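You operate a simulated robot arm through the tools that you are given. There is no shell and no other tool.

You run a simulated robot arm. Do the job below in one go: nothing can be reset, and whatever is moved stays where it is left.

## Task
Check the cube on the air plate and put it in the tray that the display names.
Fine: press ZERO, push the cube to the yellow stop, switch the air on to read, and off again before the cube goes in its tray.

Only the result counts: the job must be done as asked and must still hold three seconds after the hand-in. Knocking over, shifting, dropping, spilling or breaking anything else fails it.

## Robot
A 6-joint arm with a fingered hand, fixed in place. Base frame: the origin is on the floor under the middle of its stand, x ahead of it, y to its left, z up; the work surface is at about z = 0.82. Units: m, rad, N and s.
With the tool pointing down near the work surface it reaches from about 0.36 to 0.74 m from the base axis. Its first joint turns from -2.007 to 2.007 rad. Payload 4 kg.
Tool frame: the origin (TCP) lies between the finger pads and is the grasp point; the fingertips stand 0.026 m ahead of it; z points along the fingers, y is the line along which they close. The gripper opens to 0.132 m; its body begins 0.073 m behind the TCP. The gripper is a hand of 4 fingers: y runs from the thumb to the fingers, the wrist lies at [0, 0, -0.239] in the tool frame.
Orientation is that of the tool frame in the base frame, as [roll, pitch, yaw] about the fixed x, y, z axes, in that order (R = Rz(yaw) Ry(pitch) Rx(roll)). With the fingers straight down and closing along the base's y, the tool's x points along the base's -x, its y along +y and its z along -z.

## Interface
- The arm moves only by the tool play_rows. Its argument "targets" is a list of rows, each an object of numbers (a shift or turn left out is 0): "x", "y", "z": the shift along the base's x, y, z in m; "ax", "ay", "az": the turn, a rotation vector about the base's x, y, z in rad. In form: [{"x": .., "y": .., "z": .., "ax": .., "ay": .., "az": ..}, ...]. A call has 1 to 20 rows; each row is the pose to reach, as a shift and turn from the pose commanded when the call began. Each row takes 0.2 s and may step no farther than 0.05 m and 0.15 rad from the row before; otherwise, the whole call is refused. Where a pose cannot be reached the arm comes as near as it can. A force on the tool above 40 N (or 10 N above the force at the start of the call, whichever is more), or a blocked arm, ends the call early, and 0.2 s more pass. In this call time passes only in rows, and 0.2 s behind the last. It gives the time, the measured TCP pose, the force on the tool (base axes), the opening and the grip force at its end, in the units of the frame above (readings bear some noise), with the torque about the TCP (base axes, N m) and any sound that the robot's microphone picked up.
- Cameras (640 x 400 px; columns grow to the right, rows downward): "scene" is fixed at [0.068, 0.493, 1.5397]; the picture's right is [-0.15, -0.99, 0.00], its down [-0.82, 0.12, -0.56] and it looks along [0.55, -0.08, -0.83] (base axes); focal length 347 px, centre (320, 200). "wrist" rides on the gripper at [0.068, 0.002, -0.097] in the tool frame; the picture's right is [-0.03, 1.00, 0.00], its down [-0.82, -0.02, -0.58] and it looks along [-0.58, -0.01, 0.82] (tool axes); focal length 270 px, centre (320, 200). There is no depth. A picture from a camera that has moved, and an enlarged one, comes with that camera's place and axes in the base frame and with its lens. The place of the scene camera against the robot may be out by one fixed shift of up to 0.025 m in any direction.
- get_image(camera): a new picture of that camera. The clock stands still meanwhile.
- lift_body(by): slides the trunk up (or, below 0, down) by that many m; the arm rides with it, the base frame stays. It gives what a move gives, with no picture.
- set_fingers(finger1, finger2, finger3, thumb_bend): sets how far each is bent, from 0 (flat) to 100 (curled in); at 30 the hand is open as for a grip, at 70 the pads meet at the TCP. One left out holds its place. A second passes; each finger stops where it meets its share of the squeeze, and holds until it gets a number again. It is the only way to open and close the hand. It gives what a move gives, with no picture; readings hold the bend of each and the force on the fingers (four entries, about 0 where the hand has none), thumb and palm.
- enlarge(camera, box): a new picture of the part [left, top, right, bottom] of that camera's present view, enlarged. The clock stands still meanwhile.
- hand_in(): hands the job in; it is judged then, once.

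Places have to be worked out from the pictures, the camera data and where the tool is seen. Open the gripper and draw the arm clear of the work before you hand the job in, unless the task says otherwise.

The tools are called after ">>>" as a command line: name --argument value ..., lists and objects as JSON in quotes. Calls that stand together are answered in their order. play_rows: Moves the arm, as the interface text tells. Its arguments: {"type":"object","properties":{"targets":{"type":"array"}},"required":["targets"]} The other tools are called the same way: lift_body (by) moves the trunk up or down; set_fingers (finger1, finger2, finger3, thumb_bend) moves the fingers one by one; get_image (camera) takes a picture; enlarge (camera, box) takes an enlarged picture of a part of a camera's view; hand_in () hands the job in.

At the start:

```text
time: 0.0
tcp_pos: [0.4234, 0.2428, 1.143]
tool_rot: [-3.141, 0.001, 3.141]
wrist_force: [-0.2, 0.0, -0.6]
torque: [-0.01, -0.03, 0.02]
finger_gap: 0.1319
finger_force: 0.1
shape: jaw
bend: [30.0, 30.0, 30.0, 30.0]
finger forces: [0.0, 0.0, 0.1, 0.0, 0.0, 0.0]
trunk travel left (down, up): [-0.825, 0.165]
```

scene: 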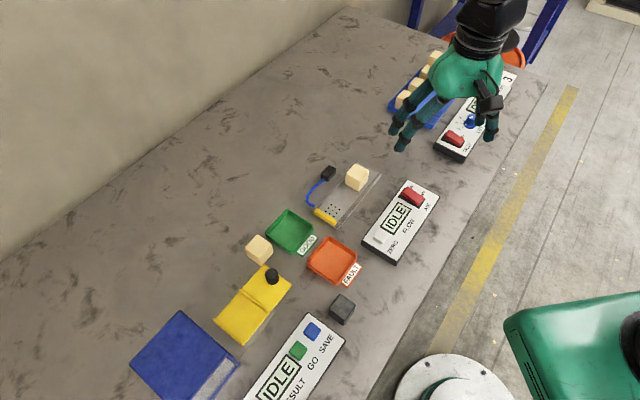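
wrist: 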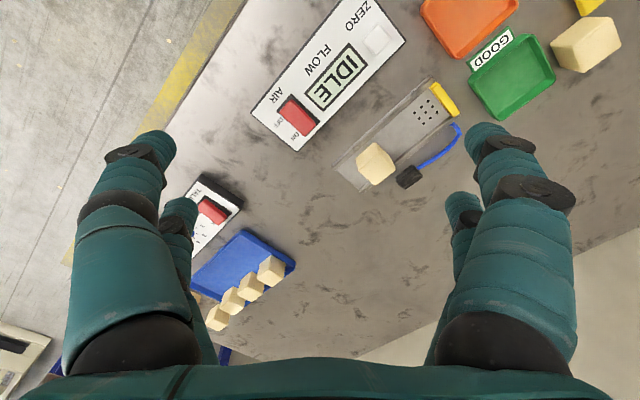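

I start by looking closely at both views to find the air plate, its display, the button, the switch and the trays.

>>> enlarge --camera "scene" --box '[220, 130, 460, 300]'

>>> enlarge --camera "wrist" --box '[230, 0, 640, 230]'

>>> enlarge --camera "scene" --box '[360, 20, 560, 180]'

>>> enlarge --camera "scene" --box '[120, 220, 380, 400]'

```text
2.35 times, centred on (340, 215) of scene
camera zoom: at [0.068, 0.493, 1.5397], right [-0.15, -0.99, 0.0], down [-0.82, 0.12, -0.56], along [0.55, -0.08, -0.83], focal length 815 px, centre (273, 165)
```

zoom: 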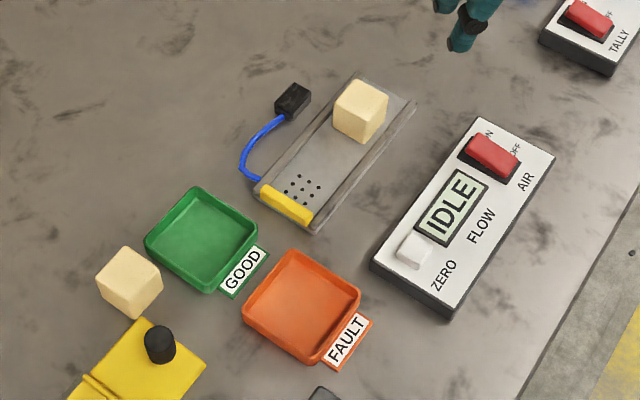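

```text
1.56 times, centred on (435, 115) of wrist
camera zoom: at [0.3546, 0.2449, 1.2399], right [0.03, 1.0, 0.0], down [0.82, -0.02, 0.58], along [0.58, -0.01, -0.82], focal length 422 px, centre (140, 333)
```

zoom: 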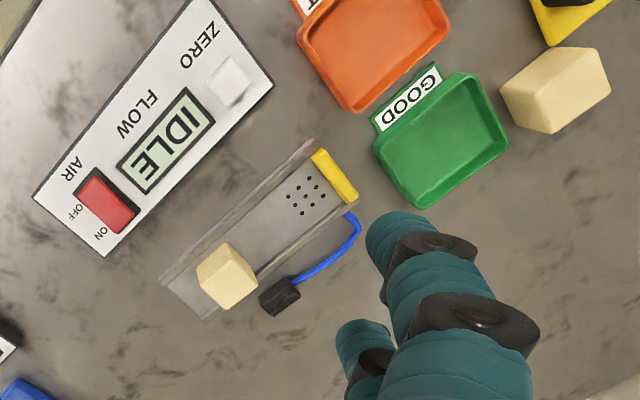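

```text
2.50 times, centred on (460, 100) of scene
camera zoom: at [0.068, 0.493, 1.5397], right [-0.15, -0.99, 0.0], down [-0.82, 0.12, -0.56], along [0.55, -0.08, -0.83], focal length 866 px, centre (-30, 450)
```

zoom: 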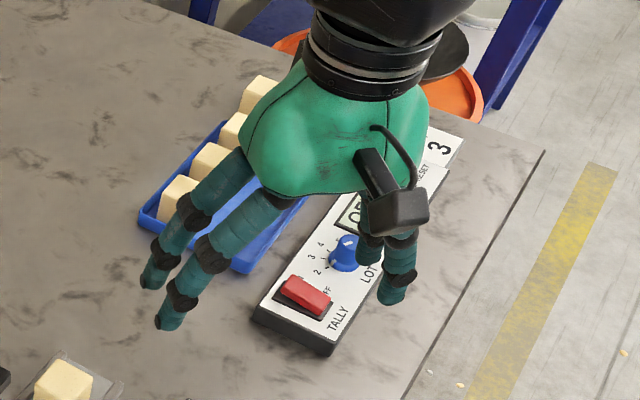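

```text
2.22 times, centred on (250, 310) of scene
camera zoom: at [0.068, 0.493, 1.5397], right [-0.15, -0.99, 0.0], down [-0.82, 0.12, -0.56], along [0.55, -0.08, -0.83], focal length 770 px, centre (476, -44)
```

zoom: 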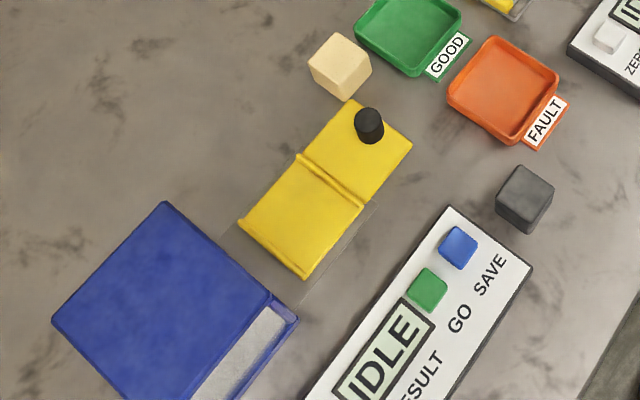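

The panel (ZERO at about x 0.385, y 0.313; AIR rocker at about 0.477, 0.214) lies parallel to the plate, and the cube is at about (0.56, 0.33) with the yellow stop at about (0.47, 0.43). I lower the hand over the free area near the panel for a closer view of the rocker labels and the button.

>>> play_rows --targets '[{"z": -0.03}, {"z": -0.06, "x": -0.005, "y": 0.0}, {"z": -0.09, "x": -0.01, "y": 0.0}, {"z": -0.12, "x": -0.015, "y": 0.0}, {"z": -0.14, "x": -0.02, "y": 0.0}]'

>>> get_image --camera "wrist"

>>> get_image --camera "scene"

```text
time: 1.2
tcp_pos: [0.403, 0.2413, 1.0025]
tool_rot: [-3.141, 0.0, 3.14]
wrist_force: [-0.2, -0.3, 0.8]
torque: [-0.01, 0.0, -0.01]
finger_gap: 0.1318
finger_force: 0.1
shape: jaw
bend: [30.0, 30.0, 30.0, 30.0]
finger forces: [0.1, 0.0, 0.0, 0.0, 0.0, 0.1]
trunk travel left (down, up): [-0.825, 0.165]
```

```text
taken
camera wrist: at [0.3341, 0.2429, 1.1004], right [0.02, 1.0, 0.0], down [0.82, -0.02, 0.58], along [0.58, -0.01, -0.82], focal length 270 px, centre (320, 200)
```

wrist: 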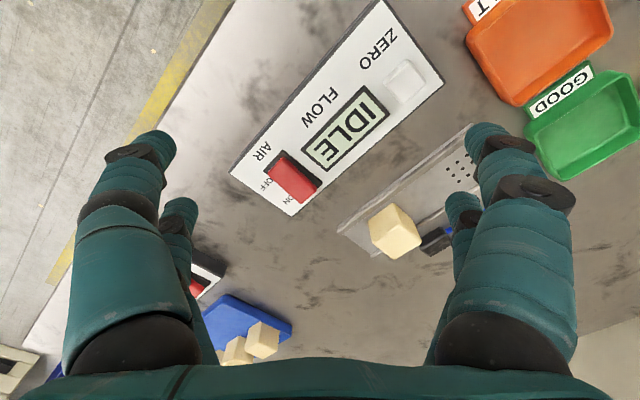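

```text
taken
```

scene: 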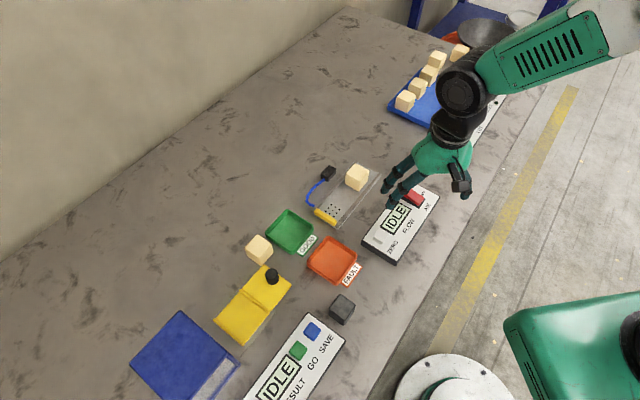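

The triangulation puts the rocker at about (0.475, 0.2125, 0.86) and ZERO at about (0.383, 0.312, 0.865). I enlarge the panel and the plate to read the rocker's ends and see the rails.

>>> enlarge --camera "wrist" --box '[220, 120, 360, 220]'

>>> enlarge --camera "wrist" --box '[320, 40, 480, 140]'

>>> enlarge --camera "scene" --box '[290, 150, 400, 235]'

>>> enlarge --camera "wrist" --box '[320, 110, 500, 270]'

```text
4.00 times, centred on (290, 170) of wrist
camera zoom: at [0.3341, 0.2429, 1.1004], right [0.02, 1.0, 0.0], down [0.82, -0.02, 0.58], along [0.58, -0.01, -0.82], focal length 1081 px, centre (440, 320)
```

zoom: 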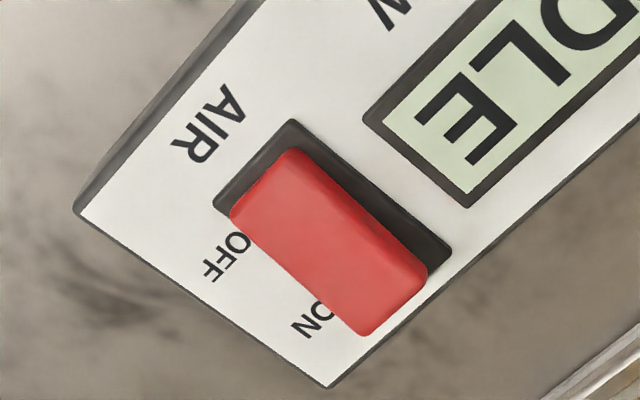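

```text
4.00 times, centred on (400, 90) of wrist
camera zoom: at [0.3341, 0.2429, 1.1004], right [0.02, 1.0, 0.0], down [0.82, -0.02, 0.58], along [0.58, -0.01, -0.82], focal length 1081 px, centre (0, 640)
```

zoom: 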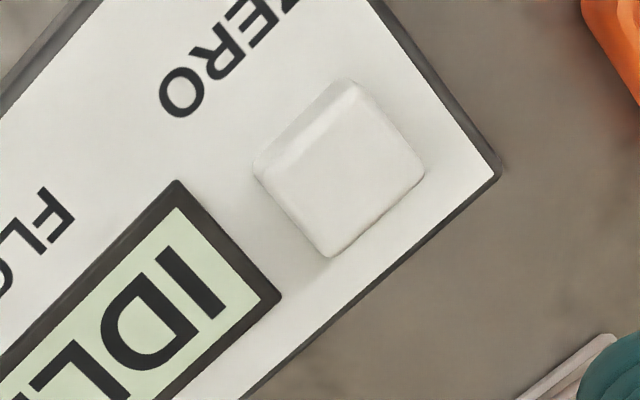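

```text
4.71 times, centred on (345, 192) of scene
camera zoom: at [0.068, 0.493, 1.5397], right [-0.15, -0.99, 0.0], down [-0.82, 0.12, -0.56], along [0.55, -0.08, -0.83], focal length 1631 px, centre (202, 235)
```

zoom: 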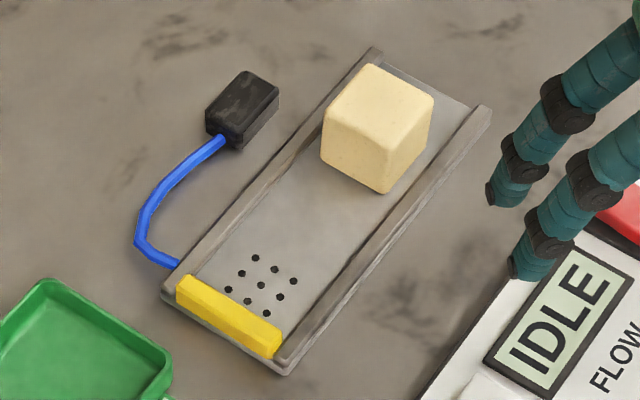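

```text
2.50 times, centred on (410, 190) of wrist
camera zoom: at [0.3341, 0.2429, 1.1004], right [0.02, 1.0, 0.0], down [0.82, -0.02, 0.58], along [0.58, -0.01, -0.82], focal length 676 px, centre (95, 225)
```

zoom: 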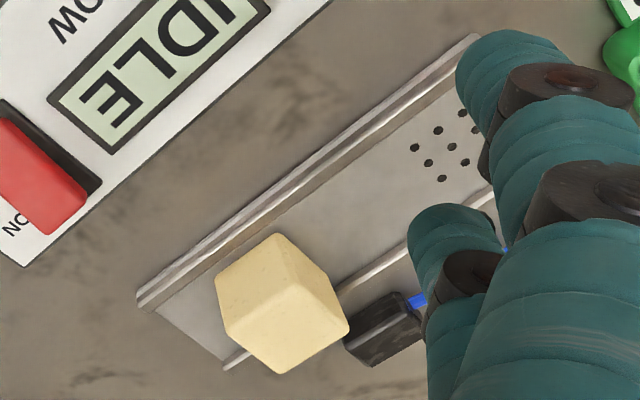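

The rocker's OFF end faces the robot and its ON end faces the plate; it is in OFF now (ON end raised). Next I learn which finger is which by curling finger2, finger3 and the thumb while leaving finger1 as it is, here in free air.

>>> set_fingers --finger1 30 --finger2 100 --finger3 100 --thumb_bend 30

>>> get_image --camera "wrist"

>>> get_image --camera "scene"

```text
time: 2.2
tcp_pos: [0.4025, 0.24, 1.0027]
tool_rot: [3.141, 0.0, 3.14]
wrist_force: [-0.6, 0.2, 0.4]
torque: [0.04, 0.03, 0.05]
finger_gap: 0.1331
finger_force: 0.0
shape: fingers
bend: [30.0, 74.0, 74.0, 30.0]
finger forces: [0.1, 0.0, 0.0, 0.0, 0.0, 0.0]
trunk travel left (down, up): [-0.825, 0.165]
```

```text
taken
camera wrist: at [0.3341, 0.2428, 1.1006], right [0.02, 1.0, 0.0], down [0.82, -0.02, 0.58], along [0.58, -0.01, -0.82], focal length 270 px, centre (320, 200)
```

wrist: 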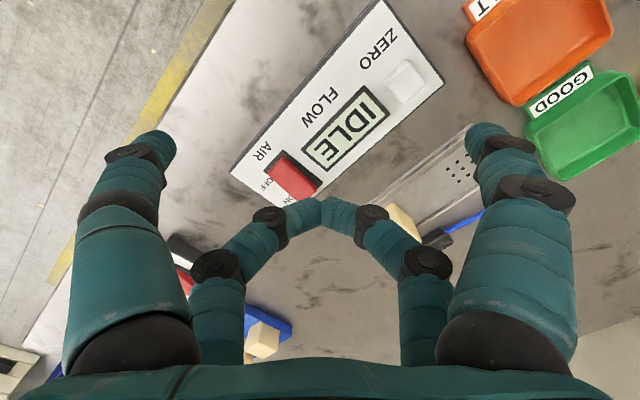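

```text
taken
```

scene: 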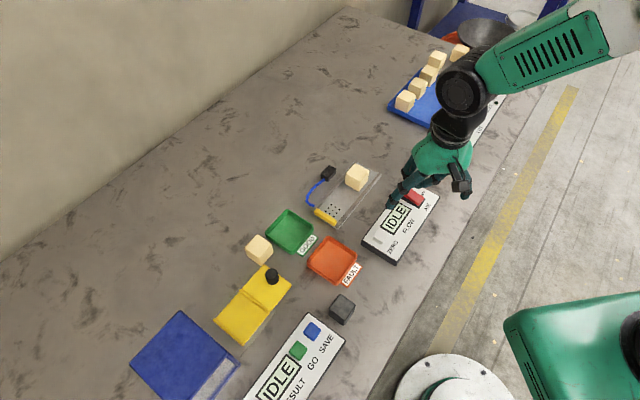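

Fingers 2 and 3 are the far pair and meet at bend 74; finger 1 and the thumb are the near pair. I flatten the near pair to see whether its tips move up out of the way, leaving the pinched far pair as a pressing tip.

>>> set_fingers --finger1 0 --thumb_bend 0

>>> get_image --camera "wrist"

>>> enlarge --camera "scene" --box '[370, 90, 530, 230]'

```text
time: 3.2
tcp_pos: [0.4031, 0.2416, 1.0038]
tool_rot: [3.141, -0.001, -3.141]
wrist_force: [-0.2, -0.3, -0.2]
torque: [0.0, -0.03, 0.04]
finger_gap: 0.1866
finger_force: 0.1
shape: fingers
bend: [0.0, 74.0, 74.0, 0.0]
finger forces: [0.0, 0.0, 0.0, 0.0, 0.0, 0.1]
trunk travel left (down, up): [-0.825, 0.165]
```

```text
taken
camera wrist: at [0.3341, 0.2428, 1.1006], right [0.02, 1.0, 0.0], down [0.82, -0.02, 0.58], along [0.58, -0.01, -0.82], focal length 270 px, centre (320, 200)
```

wrist: 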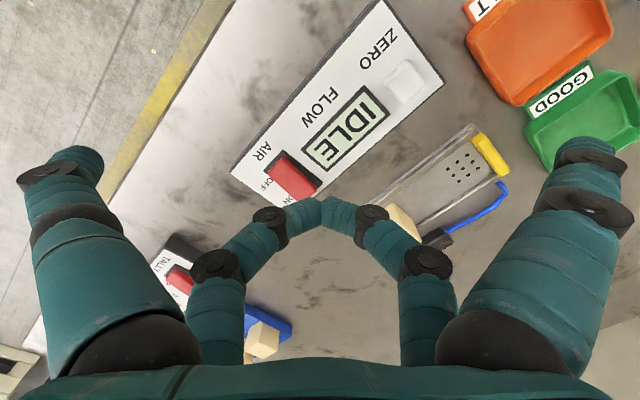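

```text
2.86 times, centred on (450, 160) of scene
camera zoom: at [0.068, 0.493, 1.5397], right [-0.15, -0.99, 0.0], down [-0.82, 0.12, -0.56], along [0.55, -0.08, -0.83], focal length 990 px, centre (-51, 314)
```

zoom: 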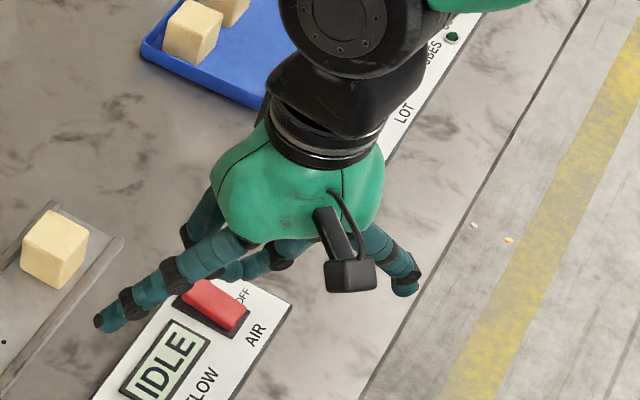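

The finger planes lie at about ±0.0185 m in tool x. I'll use the thumb alone as the poking finger: with the hand turned −45° the other fingers then hang off the panel toward the plate. I set finger 1 curled and the thumb at 30.

>>> set_fingers --finger1 75 --finger2 75 --finger3 75 --thumb_bend 30

>>> play_rows --targets '[{"az": -0.13, "x": 0.008, "y": 0.02}, {"az": -0.26, "x": 0.016, "y": 0.04}, {"az": -0.39, "x": 0.024, "y": 0.06}, {"az": -0.52, "x": 0.032, "y": 0.08}, {"az": -0.65, "x": 0.04, "y": 0.1}, {"az": -0.785, "x": 0.046, "y": 0.11}, {"az": -0.785, "x": 0.046, "y": 0.11, "z": -0.03}]'

>>> get_image --camera "wrist"

>>> enlarge --camera "scene" --box '[290, 130, 450, 270]'

```text
time: 4.2
tcp_pos: [0.4034, 0.242, 1.0029]
tool_rot: [-3.141, 0.001, 3.141]
wrist_force: [-0.6, 0.5, -0.3]
torque: [-0.04, 0.01, -0.02]
finger_gap: 0.059
finger_force: 0.1
shape: fingers
bend: [75.0, 74.0, 74.0, 30.0]
finger forces: [0.0, 0.1, 0.0, 0.0, 0.0, 0.0]
trunk travel left (down, up): [-0.825, 0.165]
```

```text
time: 5.8
tcp_pos: [0.4488, 0.3557, 0.972]
tool_rot: [-3.141, 0.001, 2.356]
wrist_force: [0.2, -0.6, -0.1]
torque: [0.02, -0.01, 0.0]
finger_gap: 0.0587
finger_force: 0.0
shape: fingers
bend: [75.0, 74.0, 74.0, 30.0]
finger forces: [0.0, 0.1, 0.0, 0.0, 0.0, 0.0]
trunk travel left (down, up): [-0.825, 0.165]
```

```text
taken
camera wrist: at [0.403, 0.4057, 1.0695], right [0.73, 0.69, 0.0], down [0.56, -0.59, 0.58], along [0.4, -0.42, -0.82], focal length 270 px, centre (320, 200)
```

wrist: 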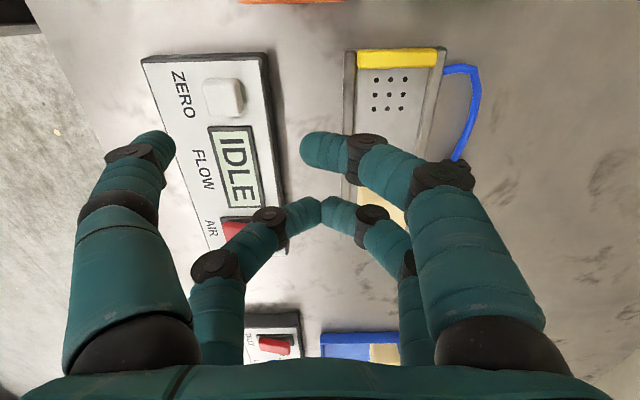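

```text
2.86 times, centred on (370, 200) of scene
camera zoom: at [0.068, 0.493, 1.5397], right [-0.15, -0.99, 0.0], down [-0.82, 0.12, -0.56], along [0.55, -0.08, -0.83], focal length 990 px, centre (177, 200)
```

zoom: 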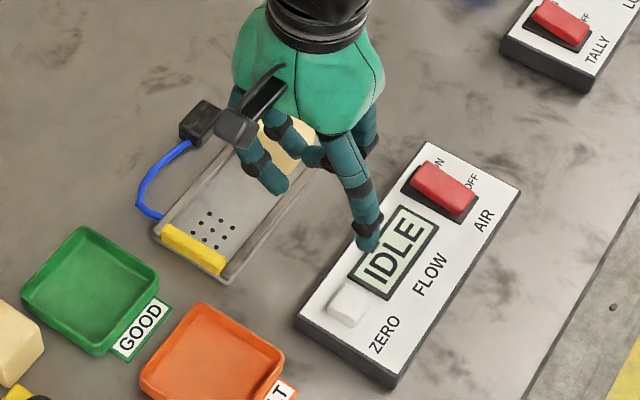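

ZERO triangulates to about (0.386, 0.3145, 0.853), and the thumb tip should be at about (0.384, 0.316) directly above it, which the scene view agrees with. I come down to just above the button and check again.

>>> play_rows --targets '[{"z": -0.025, "x": 0.001}, {"z": -0.05, "x": 0.002}, {"z": -0.07, "x": 0.002, "y": -0.001}]'

>>> get_image --camera "wrist"

>>> enlarge --camera "scene" --box '[330, 160, 450, 270]'

```text
time: 6.6
tcp_pos: [0.449, 0.3527, 0.9006]
tool_rot: [3.141, -0.001, 2.356]
wrist_force: [-0.2, 0.4, 0.7]
torque: [0.02, 0.0, 0.01]
finger_gap: 0.0588
finger_force: 0.0
shape: fingers
bend: [75.0, 74.0, 74.0, 30.0]
finger forces: [0.1, 0.0, 0.1, 0.1, 0.1, 0.0]
trunk travel left (down, up): [-0.825, 0.165]
```

```text
taken
camera wrist: at [0.4022, 0.4024, 0.9983], right [0.72, 0.69, 0.0], down [0.56, -0.59, 0.58], along [0.4, -0.42, -0.82], focal length 270 px, centre (320, 200)
```

wrist: 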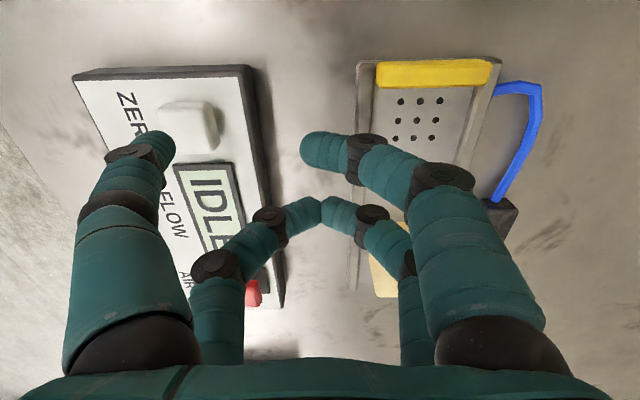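

```text
3.64 times, centred on (390, 215) of scene
camera zoom: at [0.068, 0.493, 1.5397], right [-0.15, -0.99, 0.0], down [-0.82, 0.12, -0.56], along [0.55, -0.08, -0.83], focal length 1260 px, centre (66, 146)
```

zoom: 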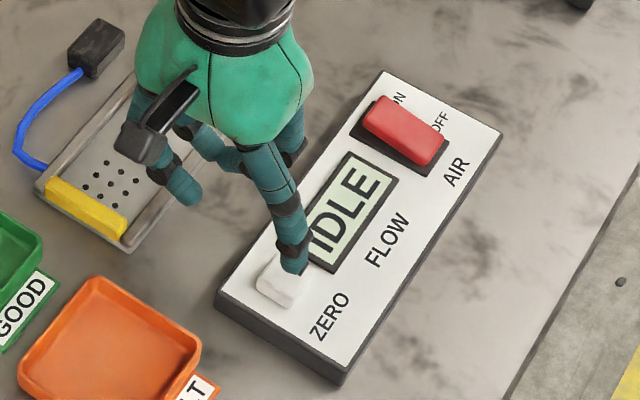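

The tip is about 20 mm above ZERO and about 3 mm short toward the plate; I shift by (0.002, 0.0025) and come down to about 4 mm above the button.

>>> play_rows --targets '[{"x": 0.002, "y": 0.0025, "z": -0.008}, {"x": 0.002, "y": 0.0025, "z": -0.016}]'

>>> play_rows --targets '[{"z": -0.003}, {"z": -0.006}]'

>>> enlarge --camera "scene" --box '[330, 160, 450, 270]'

```text
time: 7.2
tcp_pos: [0.4542, 0.3545, 0.886]
tool_rot: [-3.141, -0.001, 2.356]
wrist_force: [-0.9, 0.4, -0.2]
torque: [0.02, -0.01, 0.01]
finger_gap: 0.0584
finger_force: 0.0
shape: fingers
bend: [75.0, 74.0, 74.0, 30.0]
finger forces: [0.0, 0.1, 0.0, 0.0, 0.0, 0.0]
trunk travel left (down, up): [-0.825, 0.165]
```

```text
time: 7.8
tcp_pos: [0.4528, 0.3546, 0.8795]
tool_rot: [-3.141, 0.0, 2.357]
wrist_force: [-0.4, 0.1, 1.6]
torque: [-0.05, 0.12, 0.0]
finger_gap: 0.0591
finger_force: 0.9
shape: fingers
bend: [75.0, 74.0, 74.0, 30.0]
finger forces: [0.0, 0.0, 0.1, 0.0, 1.8, 0.1]
trunk travel left (down, up): [-0.825, 0.165]
heard: click
```

```text
3.64 times, centred on (390, 215) of scene
camera zoom: at [0.068, 0.493, 1.5397], right [-0.15, -0.99, 0.0], down [-0.82, 0.12, -0.56], along [0.55, -0.08, -0.83], focal length 1260 px, centre (66, 146)
```

zoom: 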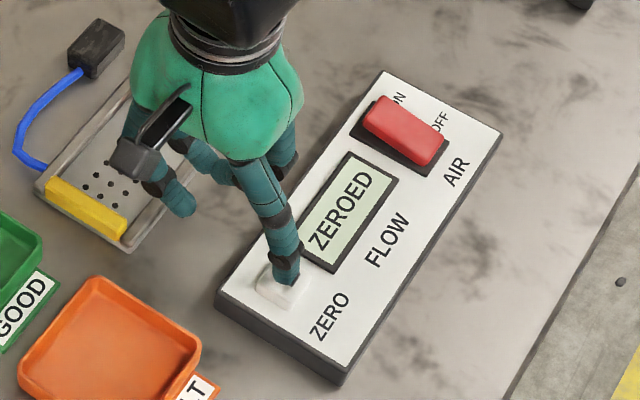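

The display reads ZEROED and a click was heard. I lift off straight up, then carry the hand over to behind the cube at a safe height to look at it from close by.

>>> play_rows --targets '[{"z": 0.02}, {"z": 0.05}, {"z": 0.08}, {"z": 0.085, "x": 0.03, "y": -0.012}, {"z": 0.085, "x": 0.065, "y": -0.027}, {"z": 0.085, "x": 0.1, "y": -0.042}, {"z": 0.085, "x": 0.13, "y": -0.055}]'

>>> get_image --camera "wrist"

>>> get_image --camera "scene"

```text
time: 9.4
tcp_pos: [0.5837, 0.3012, 0.965]
tool_rot: [3.141, 0.001, 2.358]
wrist_force: [0.7, 0.8, 0.5]
torque: [0.03, 0.02, -0.03]
finger_gap: 0.0588
finger_force: 0.0
shape: fingers
bend: [75.0, 74.0, 74.0, 30.0]
finger forces: [0.0, 0.1, 0.1, 0.0, 0.1, 0.1]
trunk travel left (down, up): [-0.825, 0.165]
```

```text
taken
camera wrist: at [0.5359, 0.35, 1.0624], right [0.72, 0.69, 0.0], down [0.56, -0.59, 0.58], along [0.4, -0.42, -0.82], focal length 270 px, centre (320, 200)
```

wrist: 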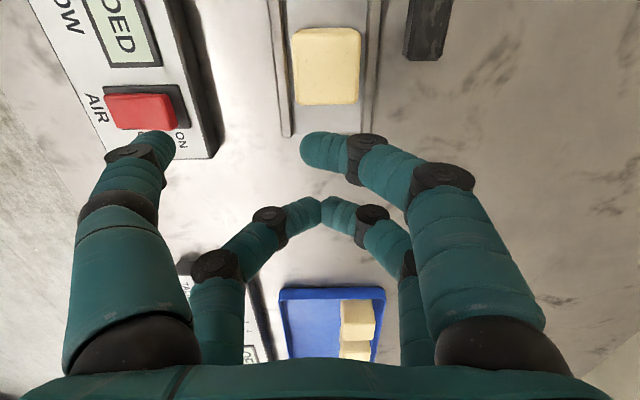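

```text
taken
```

scene: 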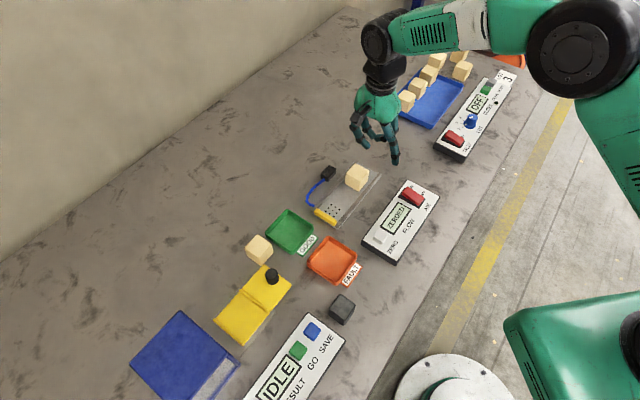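

The cube sits square in the channel. I enlarge this view to measure the cube, the rails and the rocker.

>>> enlarge --camera "wrist" --box '[250, 0, 410, 145]'

>>> enlarge --camera "wrist" --box '[70, 50, 230, 180]'

```text
2.76 times, centred on (330, 72) of wrist
camera zoom: at [0.5359, 0.35, 1.0624], right [0.72, 0.69, 0.0], down [0.56, -0.59, 0.58], along [0.4, -0.42, -0.82], focal length 746 px, centre (292, 552)
```

zoom: 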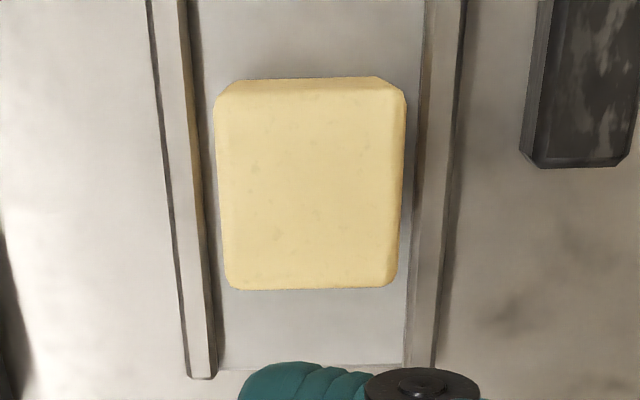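

```text
3.08 times, centred on (150, 115) of wrist
camera zoom: at [0.5359, 0.35, 1.0624], right [0.72, 0.69, 0.0], down [0.56, -0.59, 0.58], along [0.4, -0.42, -0.82], focal length 832 px, centre (843, 462)
```

zoom: 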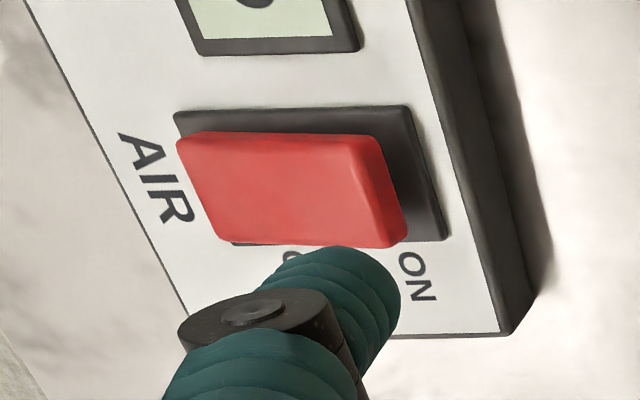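

The cube is about 42 mm wide, centred at about (0.5615, 0.3296) with its top near z 0.87, and the channel runs at exactly 45° toward the stop about 0.107 m away. I close the hand to a fist to use as a flat pusher and move it behind the cube, still high.

>>> set_fingers --finger1 72 --finger2 74 --finger3 74 --thumb_bend 72

>>> play_rows --targets '[{"x": 0.02, "y": -0.017}, {"x": 0.0423, "y": -0.0344}, {"x": 0.0423, "y": -0.0344, "z": -0.03}, {"x": 0.0423, "y": -0.0344, "z": -0.06}]'

>>> get_image --camera "wrist"

>>> enlarge --camera "scene" --box '[300, 80, 440, 230]'

```text
time: 10.4
tcp_pos: [0.5828, 0.3016, 0.9647]
tool_rot: [-3.141, 0.0, 2.357]
wrist_force: [-0.5, 0.6, 0.3]
torque: [0.01, 0.01, -0.06]
finger_gap: 0.0
finger_force: 0.2
shape: fingers
bend: [72.0, 73.0, 73.0, 71.0]
finger forces: [0.1, 0.1, 0.1, 0.0, 0.0, 0.1]
trunk travel left (down, up): [-0.825, 0.165]
```

```text
time: 11.4
tcp_pos: [0.6274, 0.2668, 0.9047]
tool_rot: [3.14, -0.001, 2.355]
wrist_force: [-0.1, 0.1, 1.1]
torque: [0.0, -0.01, 0.0]
finger_gap: 0.0
finger_force: 0.1
shape: fingers
bend: [72.0, 73.0, 73.0, 71.0]
finger forces: [0.0, 0.0, 0.1, 0.1, 0.0, 0.1]
trunk travel left (down, up): [-0.825, 0.165]
```

```text
taken
camera wrist: at [0.58, 0.3156, 1.0017], right [0.72, 0.69, 0.0], down [0.56, -0.59, 0.58], along [0.4, -0.42, -0.82], focal length 270 px, centre (320, 200)
```

wrist: 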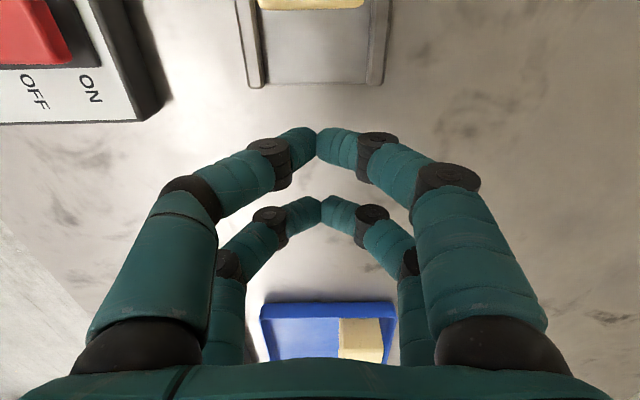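

```text
2.67 times, centred on (370, 155) of scene
camera zoom: at [0.068, 0.493, 1.5397], right [-0.15, -0.99, 0.0], down [-0.82, 0.12, -0.56], along [0.55, -0.08, -0.83], focal length 924 px, centre (187, 320)
```

zoom: 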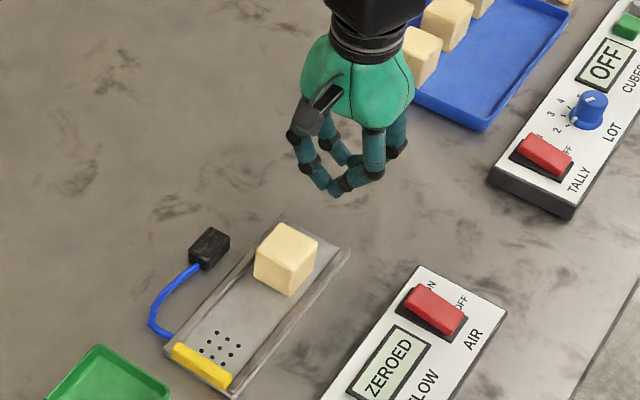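

The fist is centred on the channel about 0.04 m behind the cube. I lower it so its bottom is near z 0.849 (above the rails, at mid-height of the cube) and come up close behind the cube.

>>> play_rows --targets '[{"z": -0.015}, {"z": -0.03}, {"z": -0.03, "x": -0.008, "y": 0.008}, {"z": -0.03, "x": -0.016, "y": 0.016}, {"z": -0.03, "x": -0.023, "y": 0.023}]'

>>> get_image --camera "wrist"

>>> enlarge --camera "scene" --box '[290, 110, 430, 240]'

```text
time: 12.6
tcp_pos: [0.6027, 0.2876, 0.873]
tool_rot: [3.141, -0.001, 2.357]
wrist_force: [0.4, 0.3, -0.1]
torque: [0.01, 0.03, 0.02]
finger_gap: 0.0001
finger_force: 0.1
shape: fingers
bend: [72.0, 73.0, 73.0, 71.0]
finger forces: [0.1, 0.1, 0.0, 0.0, 0.1, 0.1]
trunk travel left (down, up): [-0.825, 0.165]
```

```text
taken
camera wrist: at [0.5551, 0.3374, 0.9711], right [0.72, 0.69, 0.0], down [0.56, -0.59, 0.58], along [0.4, -0.42, -0.82], focal length 270 px, centre (320, 200)
```

wrist: 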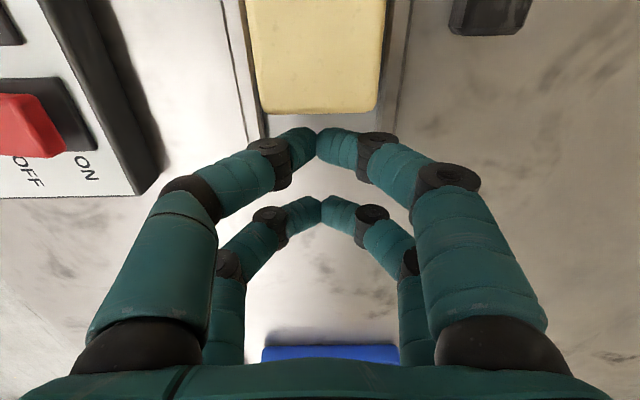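

```text
3.08 times, centred on (360, 175) of scene
camera zoom: at [0.068, 0.493, 1.5397], right [-0.15, -0.99, 0.0], down [-0.82, 0.12, -0.56], along [0.55, -0.08, -0.83], focal length 1066 px, centre (197, 277)
```

zoom: 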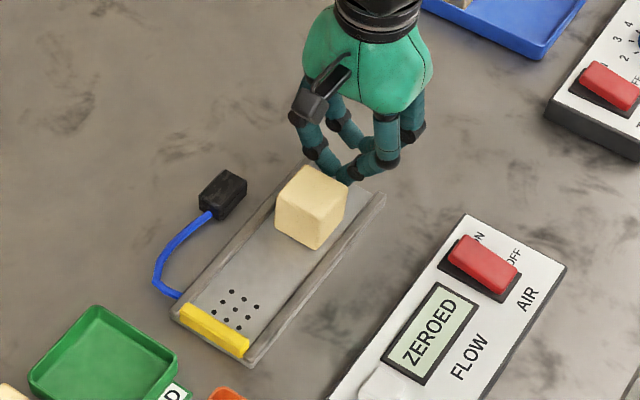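

The fist is about a centimetre behind the cube. I push along the channel by 0.085 m in slow steps and then look before the last part.

>>> play_rows --targets '[{"x": -0.005, "y": 0.005}, {"x": -0.01, "y": 0.01}, {"x": -0.015, "y": 0.015}, {"x": -0.02, "y": 0.02}, {"x": -0.025, "y": 0.025}, {"x": -0.03, "y": 0.03}, {"x": -0.035, "y": 0.035}, {"x": -0.04, "y": 0.04}, {"x": -0.045, "y": 0.045}, {"x": -0.05, "y": 0.05}, {"x": -0.055, "y": 0.055}, {"x": -0.06, "y": 0.06}]'

>>> get_image --camera "wrist"

>>> enlarge --camera "scene" --box '[290, 110, 430, 240]'

```text
time: 15.2
tcp_pos: [0.5421, 0.3477, 0.8738]
tool_rot: [-3.141, 0.001, 2.355]
wrist_force: [0.9, 0.2, 0.1]
torque: [-0.03, 0.02, 0.01]
finger_gap: 0.0002
finger_force: 0.1
shape: fingers
bend: [72.0, 73.0, 73.0, 71.0]
finger forces: [0.1, 0.1, 0.1, 0.0, 0.1, 0.0]
trunk travel left (down, up): [-0.825, 0.165]
```

```text
taken
camera wrist: at [0.4952, 0.3974, 0.9715], right [0.72, 0.69, 0.0], down [0.56, -0.59, 0.58], along [0.4, -0.42, -0.82], focal length 270 px, centre (320, 200)
```

wrist: 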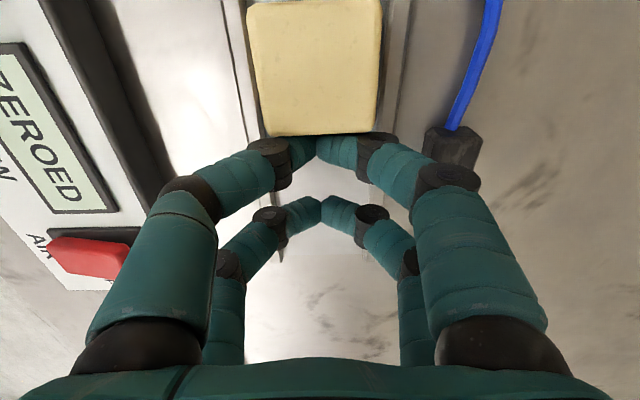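

```text
3.08 times, centred on (360, 175) of scene
camera zoom: at [0.068, 0.493, 1.5397], right [-0.15, -0.99, 0.0], down [-0.82, 0.12, -0.56], along [0.55, -0.08, -0.83], focal length 1066 px, centre (197, 277)
```

zoom: 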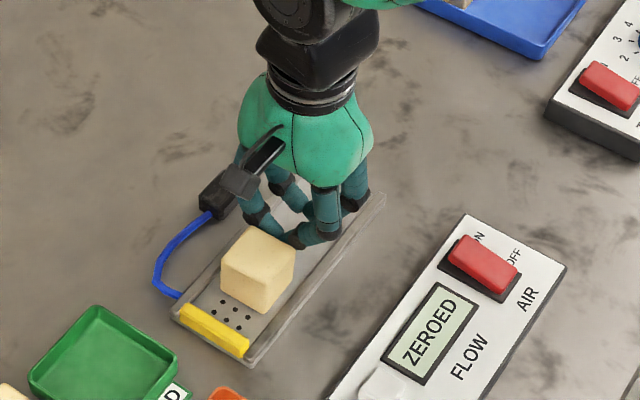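

The cube follows squarely; it is now centred at about (0.507, 0.383), with the stop's face at about (0.471, 0.421), so roughly 0.03 m remain. I push 0.023 m more, then finish in small steps watching the force.

>>> play_rows --targets '[{"x": -0.004, "y": 0.004}, {"x": -0.008, "y": 0.008}, {"x": -0.012, "y": 0.012}, {"x": -0.016, "y": 0.016}]'

>>> play_rows --targets '[{"x": -0.0015, "y": 0.0015}, {"x": -0.003, "y": 0.003}]'

>>> enlarge --camera "scene" --box '[290, 150, 390, 240]'

>>> get_image --camera "wrist"

```text
time: 16.2
tcp_pos: [0.5241, 0.3637, 0.8749]
tool_rot: [-3.14, -0.001, 2.357]
wrist_force: [-1.1, 0.1, -0.3]
torque: [0.0, -0.04, 0.0]
finger_gap: 0.0
finger_force: 0.0
shape: fingers
bend: [72.0, 73.0, 73.0, 71.0]
finger forces: [0.0, 0.0, 0.0, 0.0, 0.0, 0.1]
trunk travel left (down, up): [-0.825, 0.165]
```

```text
time: 16.8
tcp_pos: [0.5228, 0.3673, 0.8768]
tool_rot: [-3.141, 0.001, 2.357]
wrist_force: [0.4, -0.3, 0.0]
torque: [0.02, 0.01, -0.01]
finger_gap: 0.0
finger_force: 0.1
shape: fingers
bend: [72.0, 73.0, 73.0, 71.0]
finger forces: [0.0, 0.1, 0.0, 0.1, 0.0, 0.1]
trunk travel left (down, up): [-0.825, 0.165]
```

```text
4.44 times, centred on (340, 195) of scene
camera zoom: at [0.068, 0.493, 1.5397], right [-0.15, -0.99, 0.0], down [-0.82, 0.12, -0.56], along [0.55, -0.08, -0.83], focal length 1540 px, centre (231, 222)
```

zoom: 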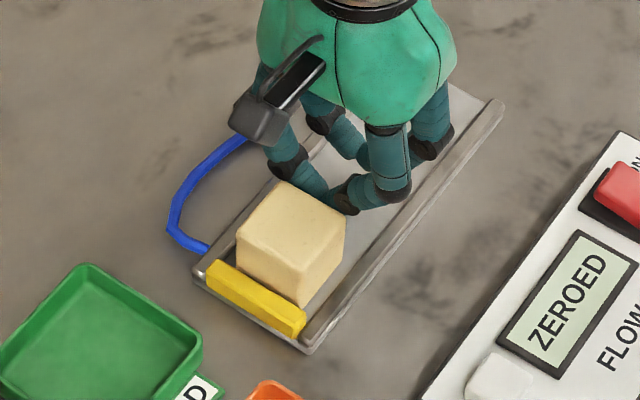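

```text
taken
camera wrist: at [0.4762, 0.4169, 0.9731], right [0.72, 0.69, 0.0], down [0.56, -0.59, 0.58], along [0.4, -0.42, -0.82], focal length 270 px, centre (320, 200)
```

wrist: 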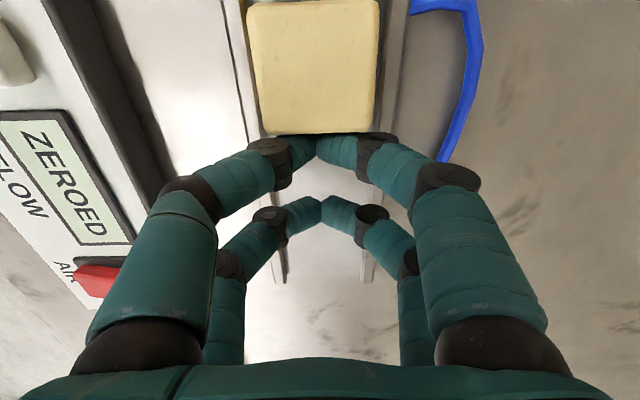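

The cube is now within a few millimetres of the yellow stop and the force is still near zero. I go on in ~2 mm steps until the force rises.

>>> play_rows --targets '[{"x": -0.0007, "y": 0.0007}, {"x": -0.0014, "y": 0.0014}]'

>>> play_rows --targets '[{"x": -0.0007, "y": 0.0007}, {"x": -0.0014, "y": 0.0014}]'

>>> enlarge --camera "scene" --box '[310, 170, 370, 230]'

```text
time: 17.4
tcp_pos: [0.5209, 0.368, 0.8751]
tool_rot: [3.141, 0.001, 2.356]
wrist_force: [-0.4, -0.4, -0.5]
torque: [-0.02, 0.02, -0.01]
finger_gap: 0.0001
finger_force: 0.0
shape: fingers
bend: [72.0, 73.0, 73.0, 71.0]
finger forces: [0.1, 0.1, 0.0, 0.0, 0.0, 0.0]
trunk travel left (down, up): [-0.825, 0.165]
```

```text
time: 18.0
tcp_pos: [0.5208, 0.3702, 0.8764]
tool_rot: [3.141, 0.0, 2.357]
wrist_force: [0.6, -1.1, 0.4]
torque: [-0.02, -0.02, 0.02]
finger_gap: 0.0
finger_force: 0.4
shape: fingers
bend: [72.0, 73.0, 73.0, 71.0]
finger forces: [0.3, 0.1, 0.0, 0.0, 0.0, 0.0]
trunk travel left (down, up): [-0.825, 0.165]
```

```text
6.67 times, centred on (340, 200) of scene
camera zoom: at [0.068, 0.493, 1.5397], right [-0.15, -0.99, 0.0], down [-0.82, 0.12, -0.56], along [0.55, -0.08, -0.83], focal length 2310 px, centre (187, 200)
```

zoom: 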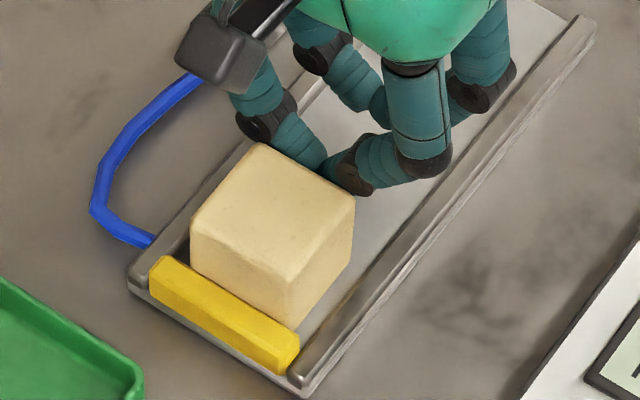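

There is a first hint of load (finger 1 at 0.3 N, about 1.2 N along the channel). I take two more ~1.4 mm steps.

>>> play_rows --targets '[{"x": -0.001, "y": 0.001}]'

>>> play_rows --targets '[{"x": -0.001, "y": 0.001}]'

>>> enlarge --camera "scene" --box '[310, 170, 370, 230]'

```text
time: 18.4
tcp_pos: [0.5207, 0.3699, 0.8756]
tool_rot: [-3.142, -0.001, 2.357]
wrist_force: [1.8, -4.4, 2.0]
torque: [-0.01, 0.01, 0.04]
finger_gap: 0.0
finger_force: 0.8
shape: fingers
bend: [72.0, 73.0, 73.0, 71.0]
finger forces: [1.4, 0.0, 0.0, 0.1, 0.0, 0.1]
trunk travel left (down, up): [-0.825, 0.165]
```

```text
time: 18.8
tcp_pos: [0.5189, 0.3707, 0.8745]
tool_rot: [3.141, -0.002, 2.357]
wrist_force: [4.7, -5.9, 4.1]
torque: [-0.01, -0.02, -0.03]
finger_gap: 0.0
finger_force: 3.5
shape: fingers
bend: [72.0, 73.0, 73.0, 71.0]
finger forces: [6.9, 0.0, 0.1, 0.1, 0.0, 0.1]
trunk travel left (down, up): [-0.825, 0.165]
```

```text
6.67 times, centred on (340, 200) of scene
camera zoom: at [0.068, 0.493, 1.5397], right [-0.15, -0.99, 0.0], down [-0.82, 0.12, -0.56], along [0.55, -0.08, -0.83], focal length 2310 px, centre (187, 200)
```

zoom: 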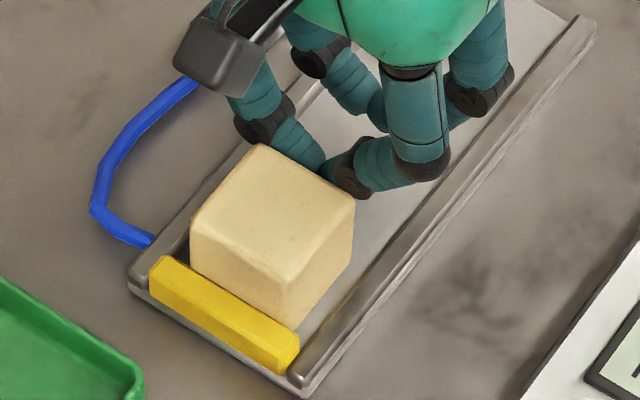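

The load rose to about 7.5 N along the channel with the cube flat against the yellow stop, so it is seated. I back off gently along the channel, then rise and look that it stayed there.

>>> play_rows --targets '[{"x": 0.001, "y": -0.001}, {"x": 0.004, "y": -0.004}, {"x": 0.012, "y": -0.012}, {"x": 0.025, "y": -0.025}, {"x": 0.035, "y": -0.035}, {"x": 0.035, "y": -0.035, "z": 0.03}, {"x": 0.035, "y": -0.035, "z": 0.06}, {"x": 0.035, "y": -0.035, "z": 0.09}]'

>>> get_image --camera "wrist"

>>> enlarge --camera "scene" --box '[290, 150, 390, 240]'

```text
time: 20.6
tcp_pos: [0.5533, 0.3351, 0.9654]
tool_rot: [-3.141, -0.001, 2.358]
wrist_force: [0.6, -0.2, 0.1]
torque: [-0.02, 0.02, -0.01]
finger_gap: 0.0
finger_force: 0.1
shape: fingers
bend: [72.0, 73.0, 73.0, 71.0]
finger forces: [0.1, 0.0, 0.1, 0.0, 0.0, 0.0]
trunk travel left (down, up): [-0.825, 0.165]
```

```text
taken
camera wrist: at [0.5061, 0.3845, 1.0628], right [0.72, 0.69, 0.0], down [0.56, -0.59, 0.58], along [0.4, -0.42, -0.82], focal length 270 px, centre (320, 200)
```

wrist: 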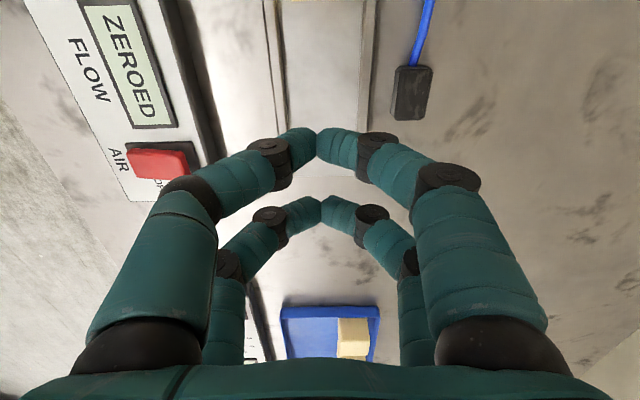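

```text
4.44 times, centred on (340, 195) of scene
camera zoom: at [0.068, 0.493, 1.5397], right [-0.15, -0.99, 0.0], down [-0.82, 0.12, -0.56], along [0.55, -0.08, -0.83], focal length 1540 px, centre (231, 222)
```

zoom: 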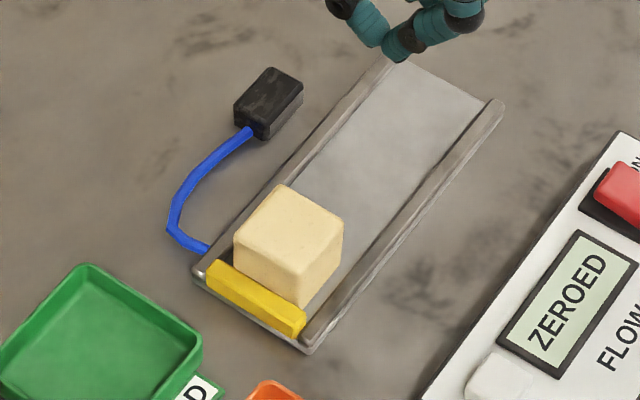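

I repeat the identical enlargement to compare the cube's seat at the stop with the one under load.

>>> enlarge --camera "scene" --box '[310, 170, 370, 230]'

```text
6.67 times, centred on (340, 200) of scene
camera zoom: at [0.068, 0.493, 1.5397], right [-0.15, -0.99, 0.0], down [-0.82, 0.12, -0.56], along [0.55, -0.08, -0.83], focal length 2310 px, centre (187, 200)
```

zoom: 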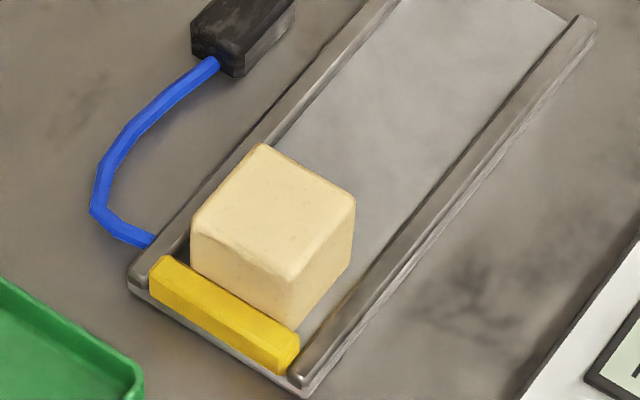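

The cube and plate have not moved at all since the release. I now open only the thumb as the poker again and bring its tip above the ON end of the rocker, at about (0.493, 0.223).

>>> set_fingers --finger1 75 --thumb_bend 30

>>> play_rows --targets '[{"x": 0.002, "y": -0.02}, {"x": 0.003, "y": -0.04}, {"x": 0.005, "y": -0.06}, {"x": 0.006, "y": -0.0724}, {"x": 0.006, "y": -0.0724, "z": -0.025}, {"x": 0.006, "y": -0.0724, "z": -0.045}]'

>>> get_image --camera "wrist"

>>> enlarge --camera "scene" --box '[350, 130, 460, 240]'

```text
time: 21.6
tcp_pos: [0.5521, 0.335, 0.9648]
tool_rot: [-3.141, -0.001, 2.356]
wrist_force: [0.0, 0.2, 0.1]
torque: [0.0, -0.02, 0.01]
finger_gap: 0.0582
finger_force: 0.2
shape: fingers
bend: [75.0, 73.0, 73.0, 30.0]
finger forces: [0.0, 0.1, 0.0, 0.1, 0.0, 0.0]
trunk travel left (down, up): [-0.825, 0.165]
```

```text
time: 23.0
tcp_pos: [0.5608, 0.2619, 0.9234]
tool_rot: [-3.141, 0.0, 2.355]
wrist_force: [-0.4, -0.3, 0.0]
torque: [0.01, 0.01, 0.0]
finger_gap: 0.0584
finger_force: 0.0
shape: fingers
bend: [75.0, 73.0, 73.0, 30.0]
finger forces: [0.0, 0.0, 0.0, 0.0, 0.1, 0.0]
trunk travel left (down, up): [-0.825, 0.165]
```

```text
taken
camera wrist: at [0.5133, 0.3119, 1.0198], right [0.72, 0.69, 0.0], down [0.56, -0.59, 0.58], along [0.4, -0.42, -0.82], focal length 270 px, centre (320, 200)
```

wrist: 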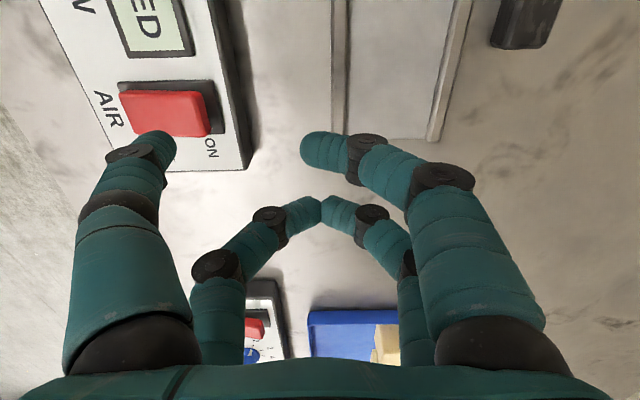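

```text
3.64 times, centred on (405, 185) of scene
camera zoom: at [0.068, 0.493, 1.5397], right [-0.15, -0.99, 0.0], down [-0.82, 0.12, -0.56], along [0.55, -0.08, -0.83], focal length 1260 px, centre (11, 254)
```

zoom: 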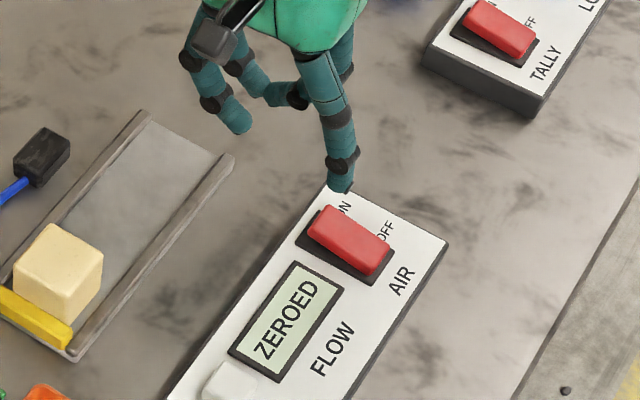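

The projected landing point is about three quarters of the way from the rocker's centre to its ON end, as wanted. I come down in steps and press with small increments.

>>> play_rows --targets '[{"z": -0.015}, {"z": -0.027}]'

>>> play_rows --targets '[{"z": -0.003}, {"z": -0.006}]'

>>> enlarge --camera "scene" --box '[350, 130, 460, 240]'

```text
time: 23.6
tcp_pos: [0.5589, 0.2655, 0.8948]
tool_rot: [3.141, 0.001, 2.356]
wrist_force: [-0.8, -0.1, 0.5]
torque: [0.0, -0.01, 0.02]
finger_gap: 0.0586
finger_force: 0.2
shape: fingers
bend: [75.0, 73.0, 73.0, 30.0]
finger forces: [0.0, 0.0, 0.0, 0.0, 0.0, 0.0]
trunk travel left (down, up): [-0.825, 0.165]
```

```text
time: 24.2
tcp_pos: [0.5595, 0.2652, 0.8897]
tool_rot: [-3.141, 0.001, 2.356]
wrist_force: [0.6, -0.2, 0.3]
torque: [-0.08, 0.07, 0.01]
finger_gap: 0.0589
finger_force: 0.9
shape: fingers
bend: [75.0, 73.0, 73.0, 30.0]
finger forces: [0.0, 0.1, 0.1, 0.1, 1.0, 0.1]
trunk travel left (down, up): [-0.825, 0.165]
```

```text
3.64 times, centred on (405, 185) of scene
camera zoom: at [0.068, 0.493, 1.5397], right [-0.15, -0.99, 0.0], down [-0.82, 0.12, -0.56], along [0.55, -0.08, -0.83], focal length 1260 px, centre (11, 254)
```

zoom: 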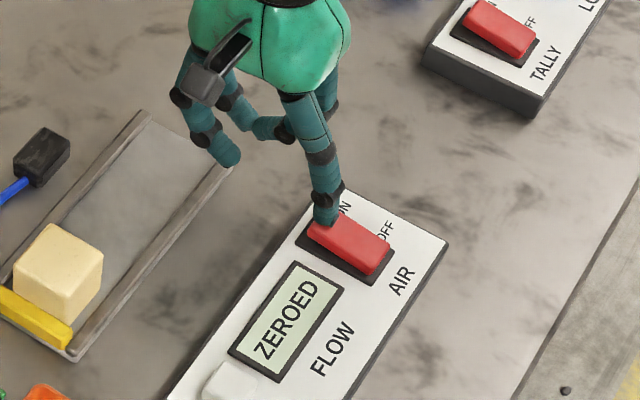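

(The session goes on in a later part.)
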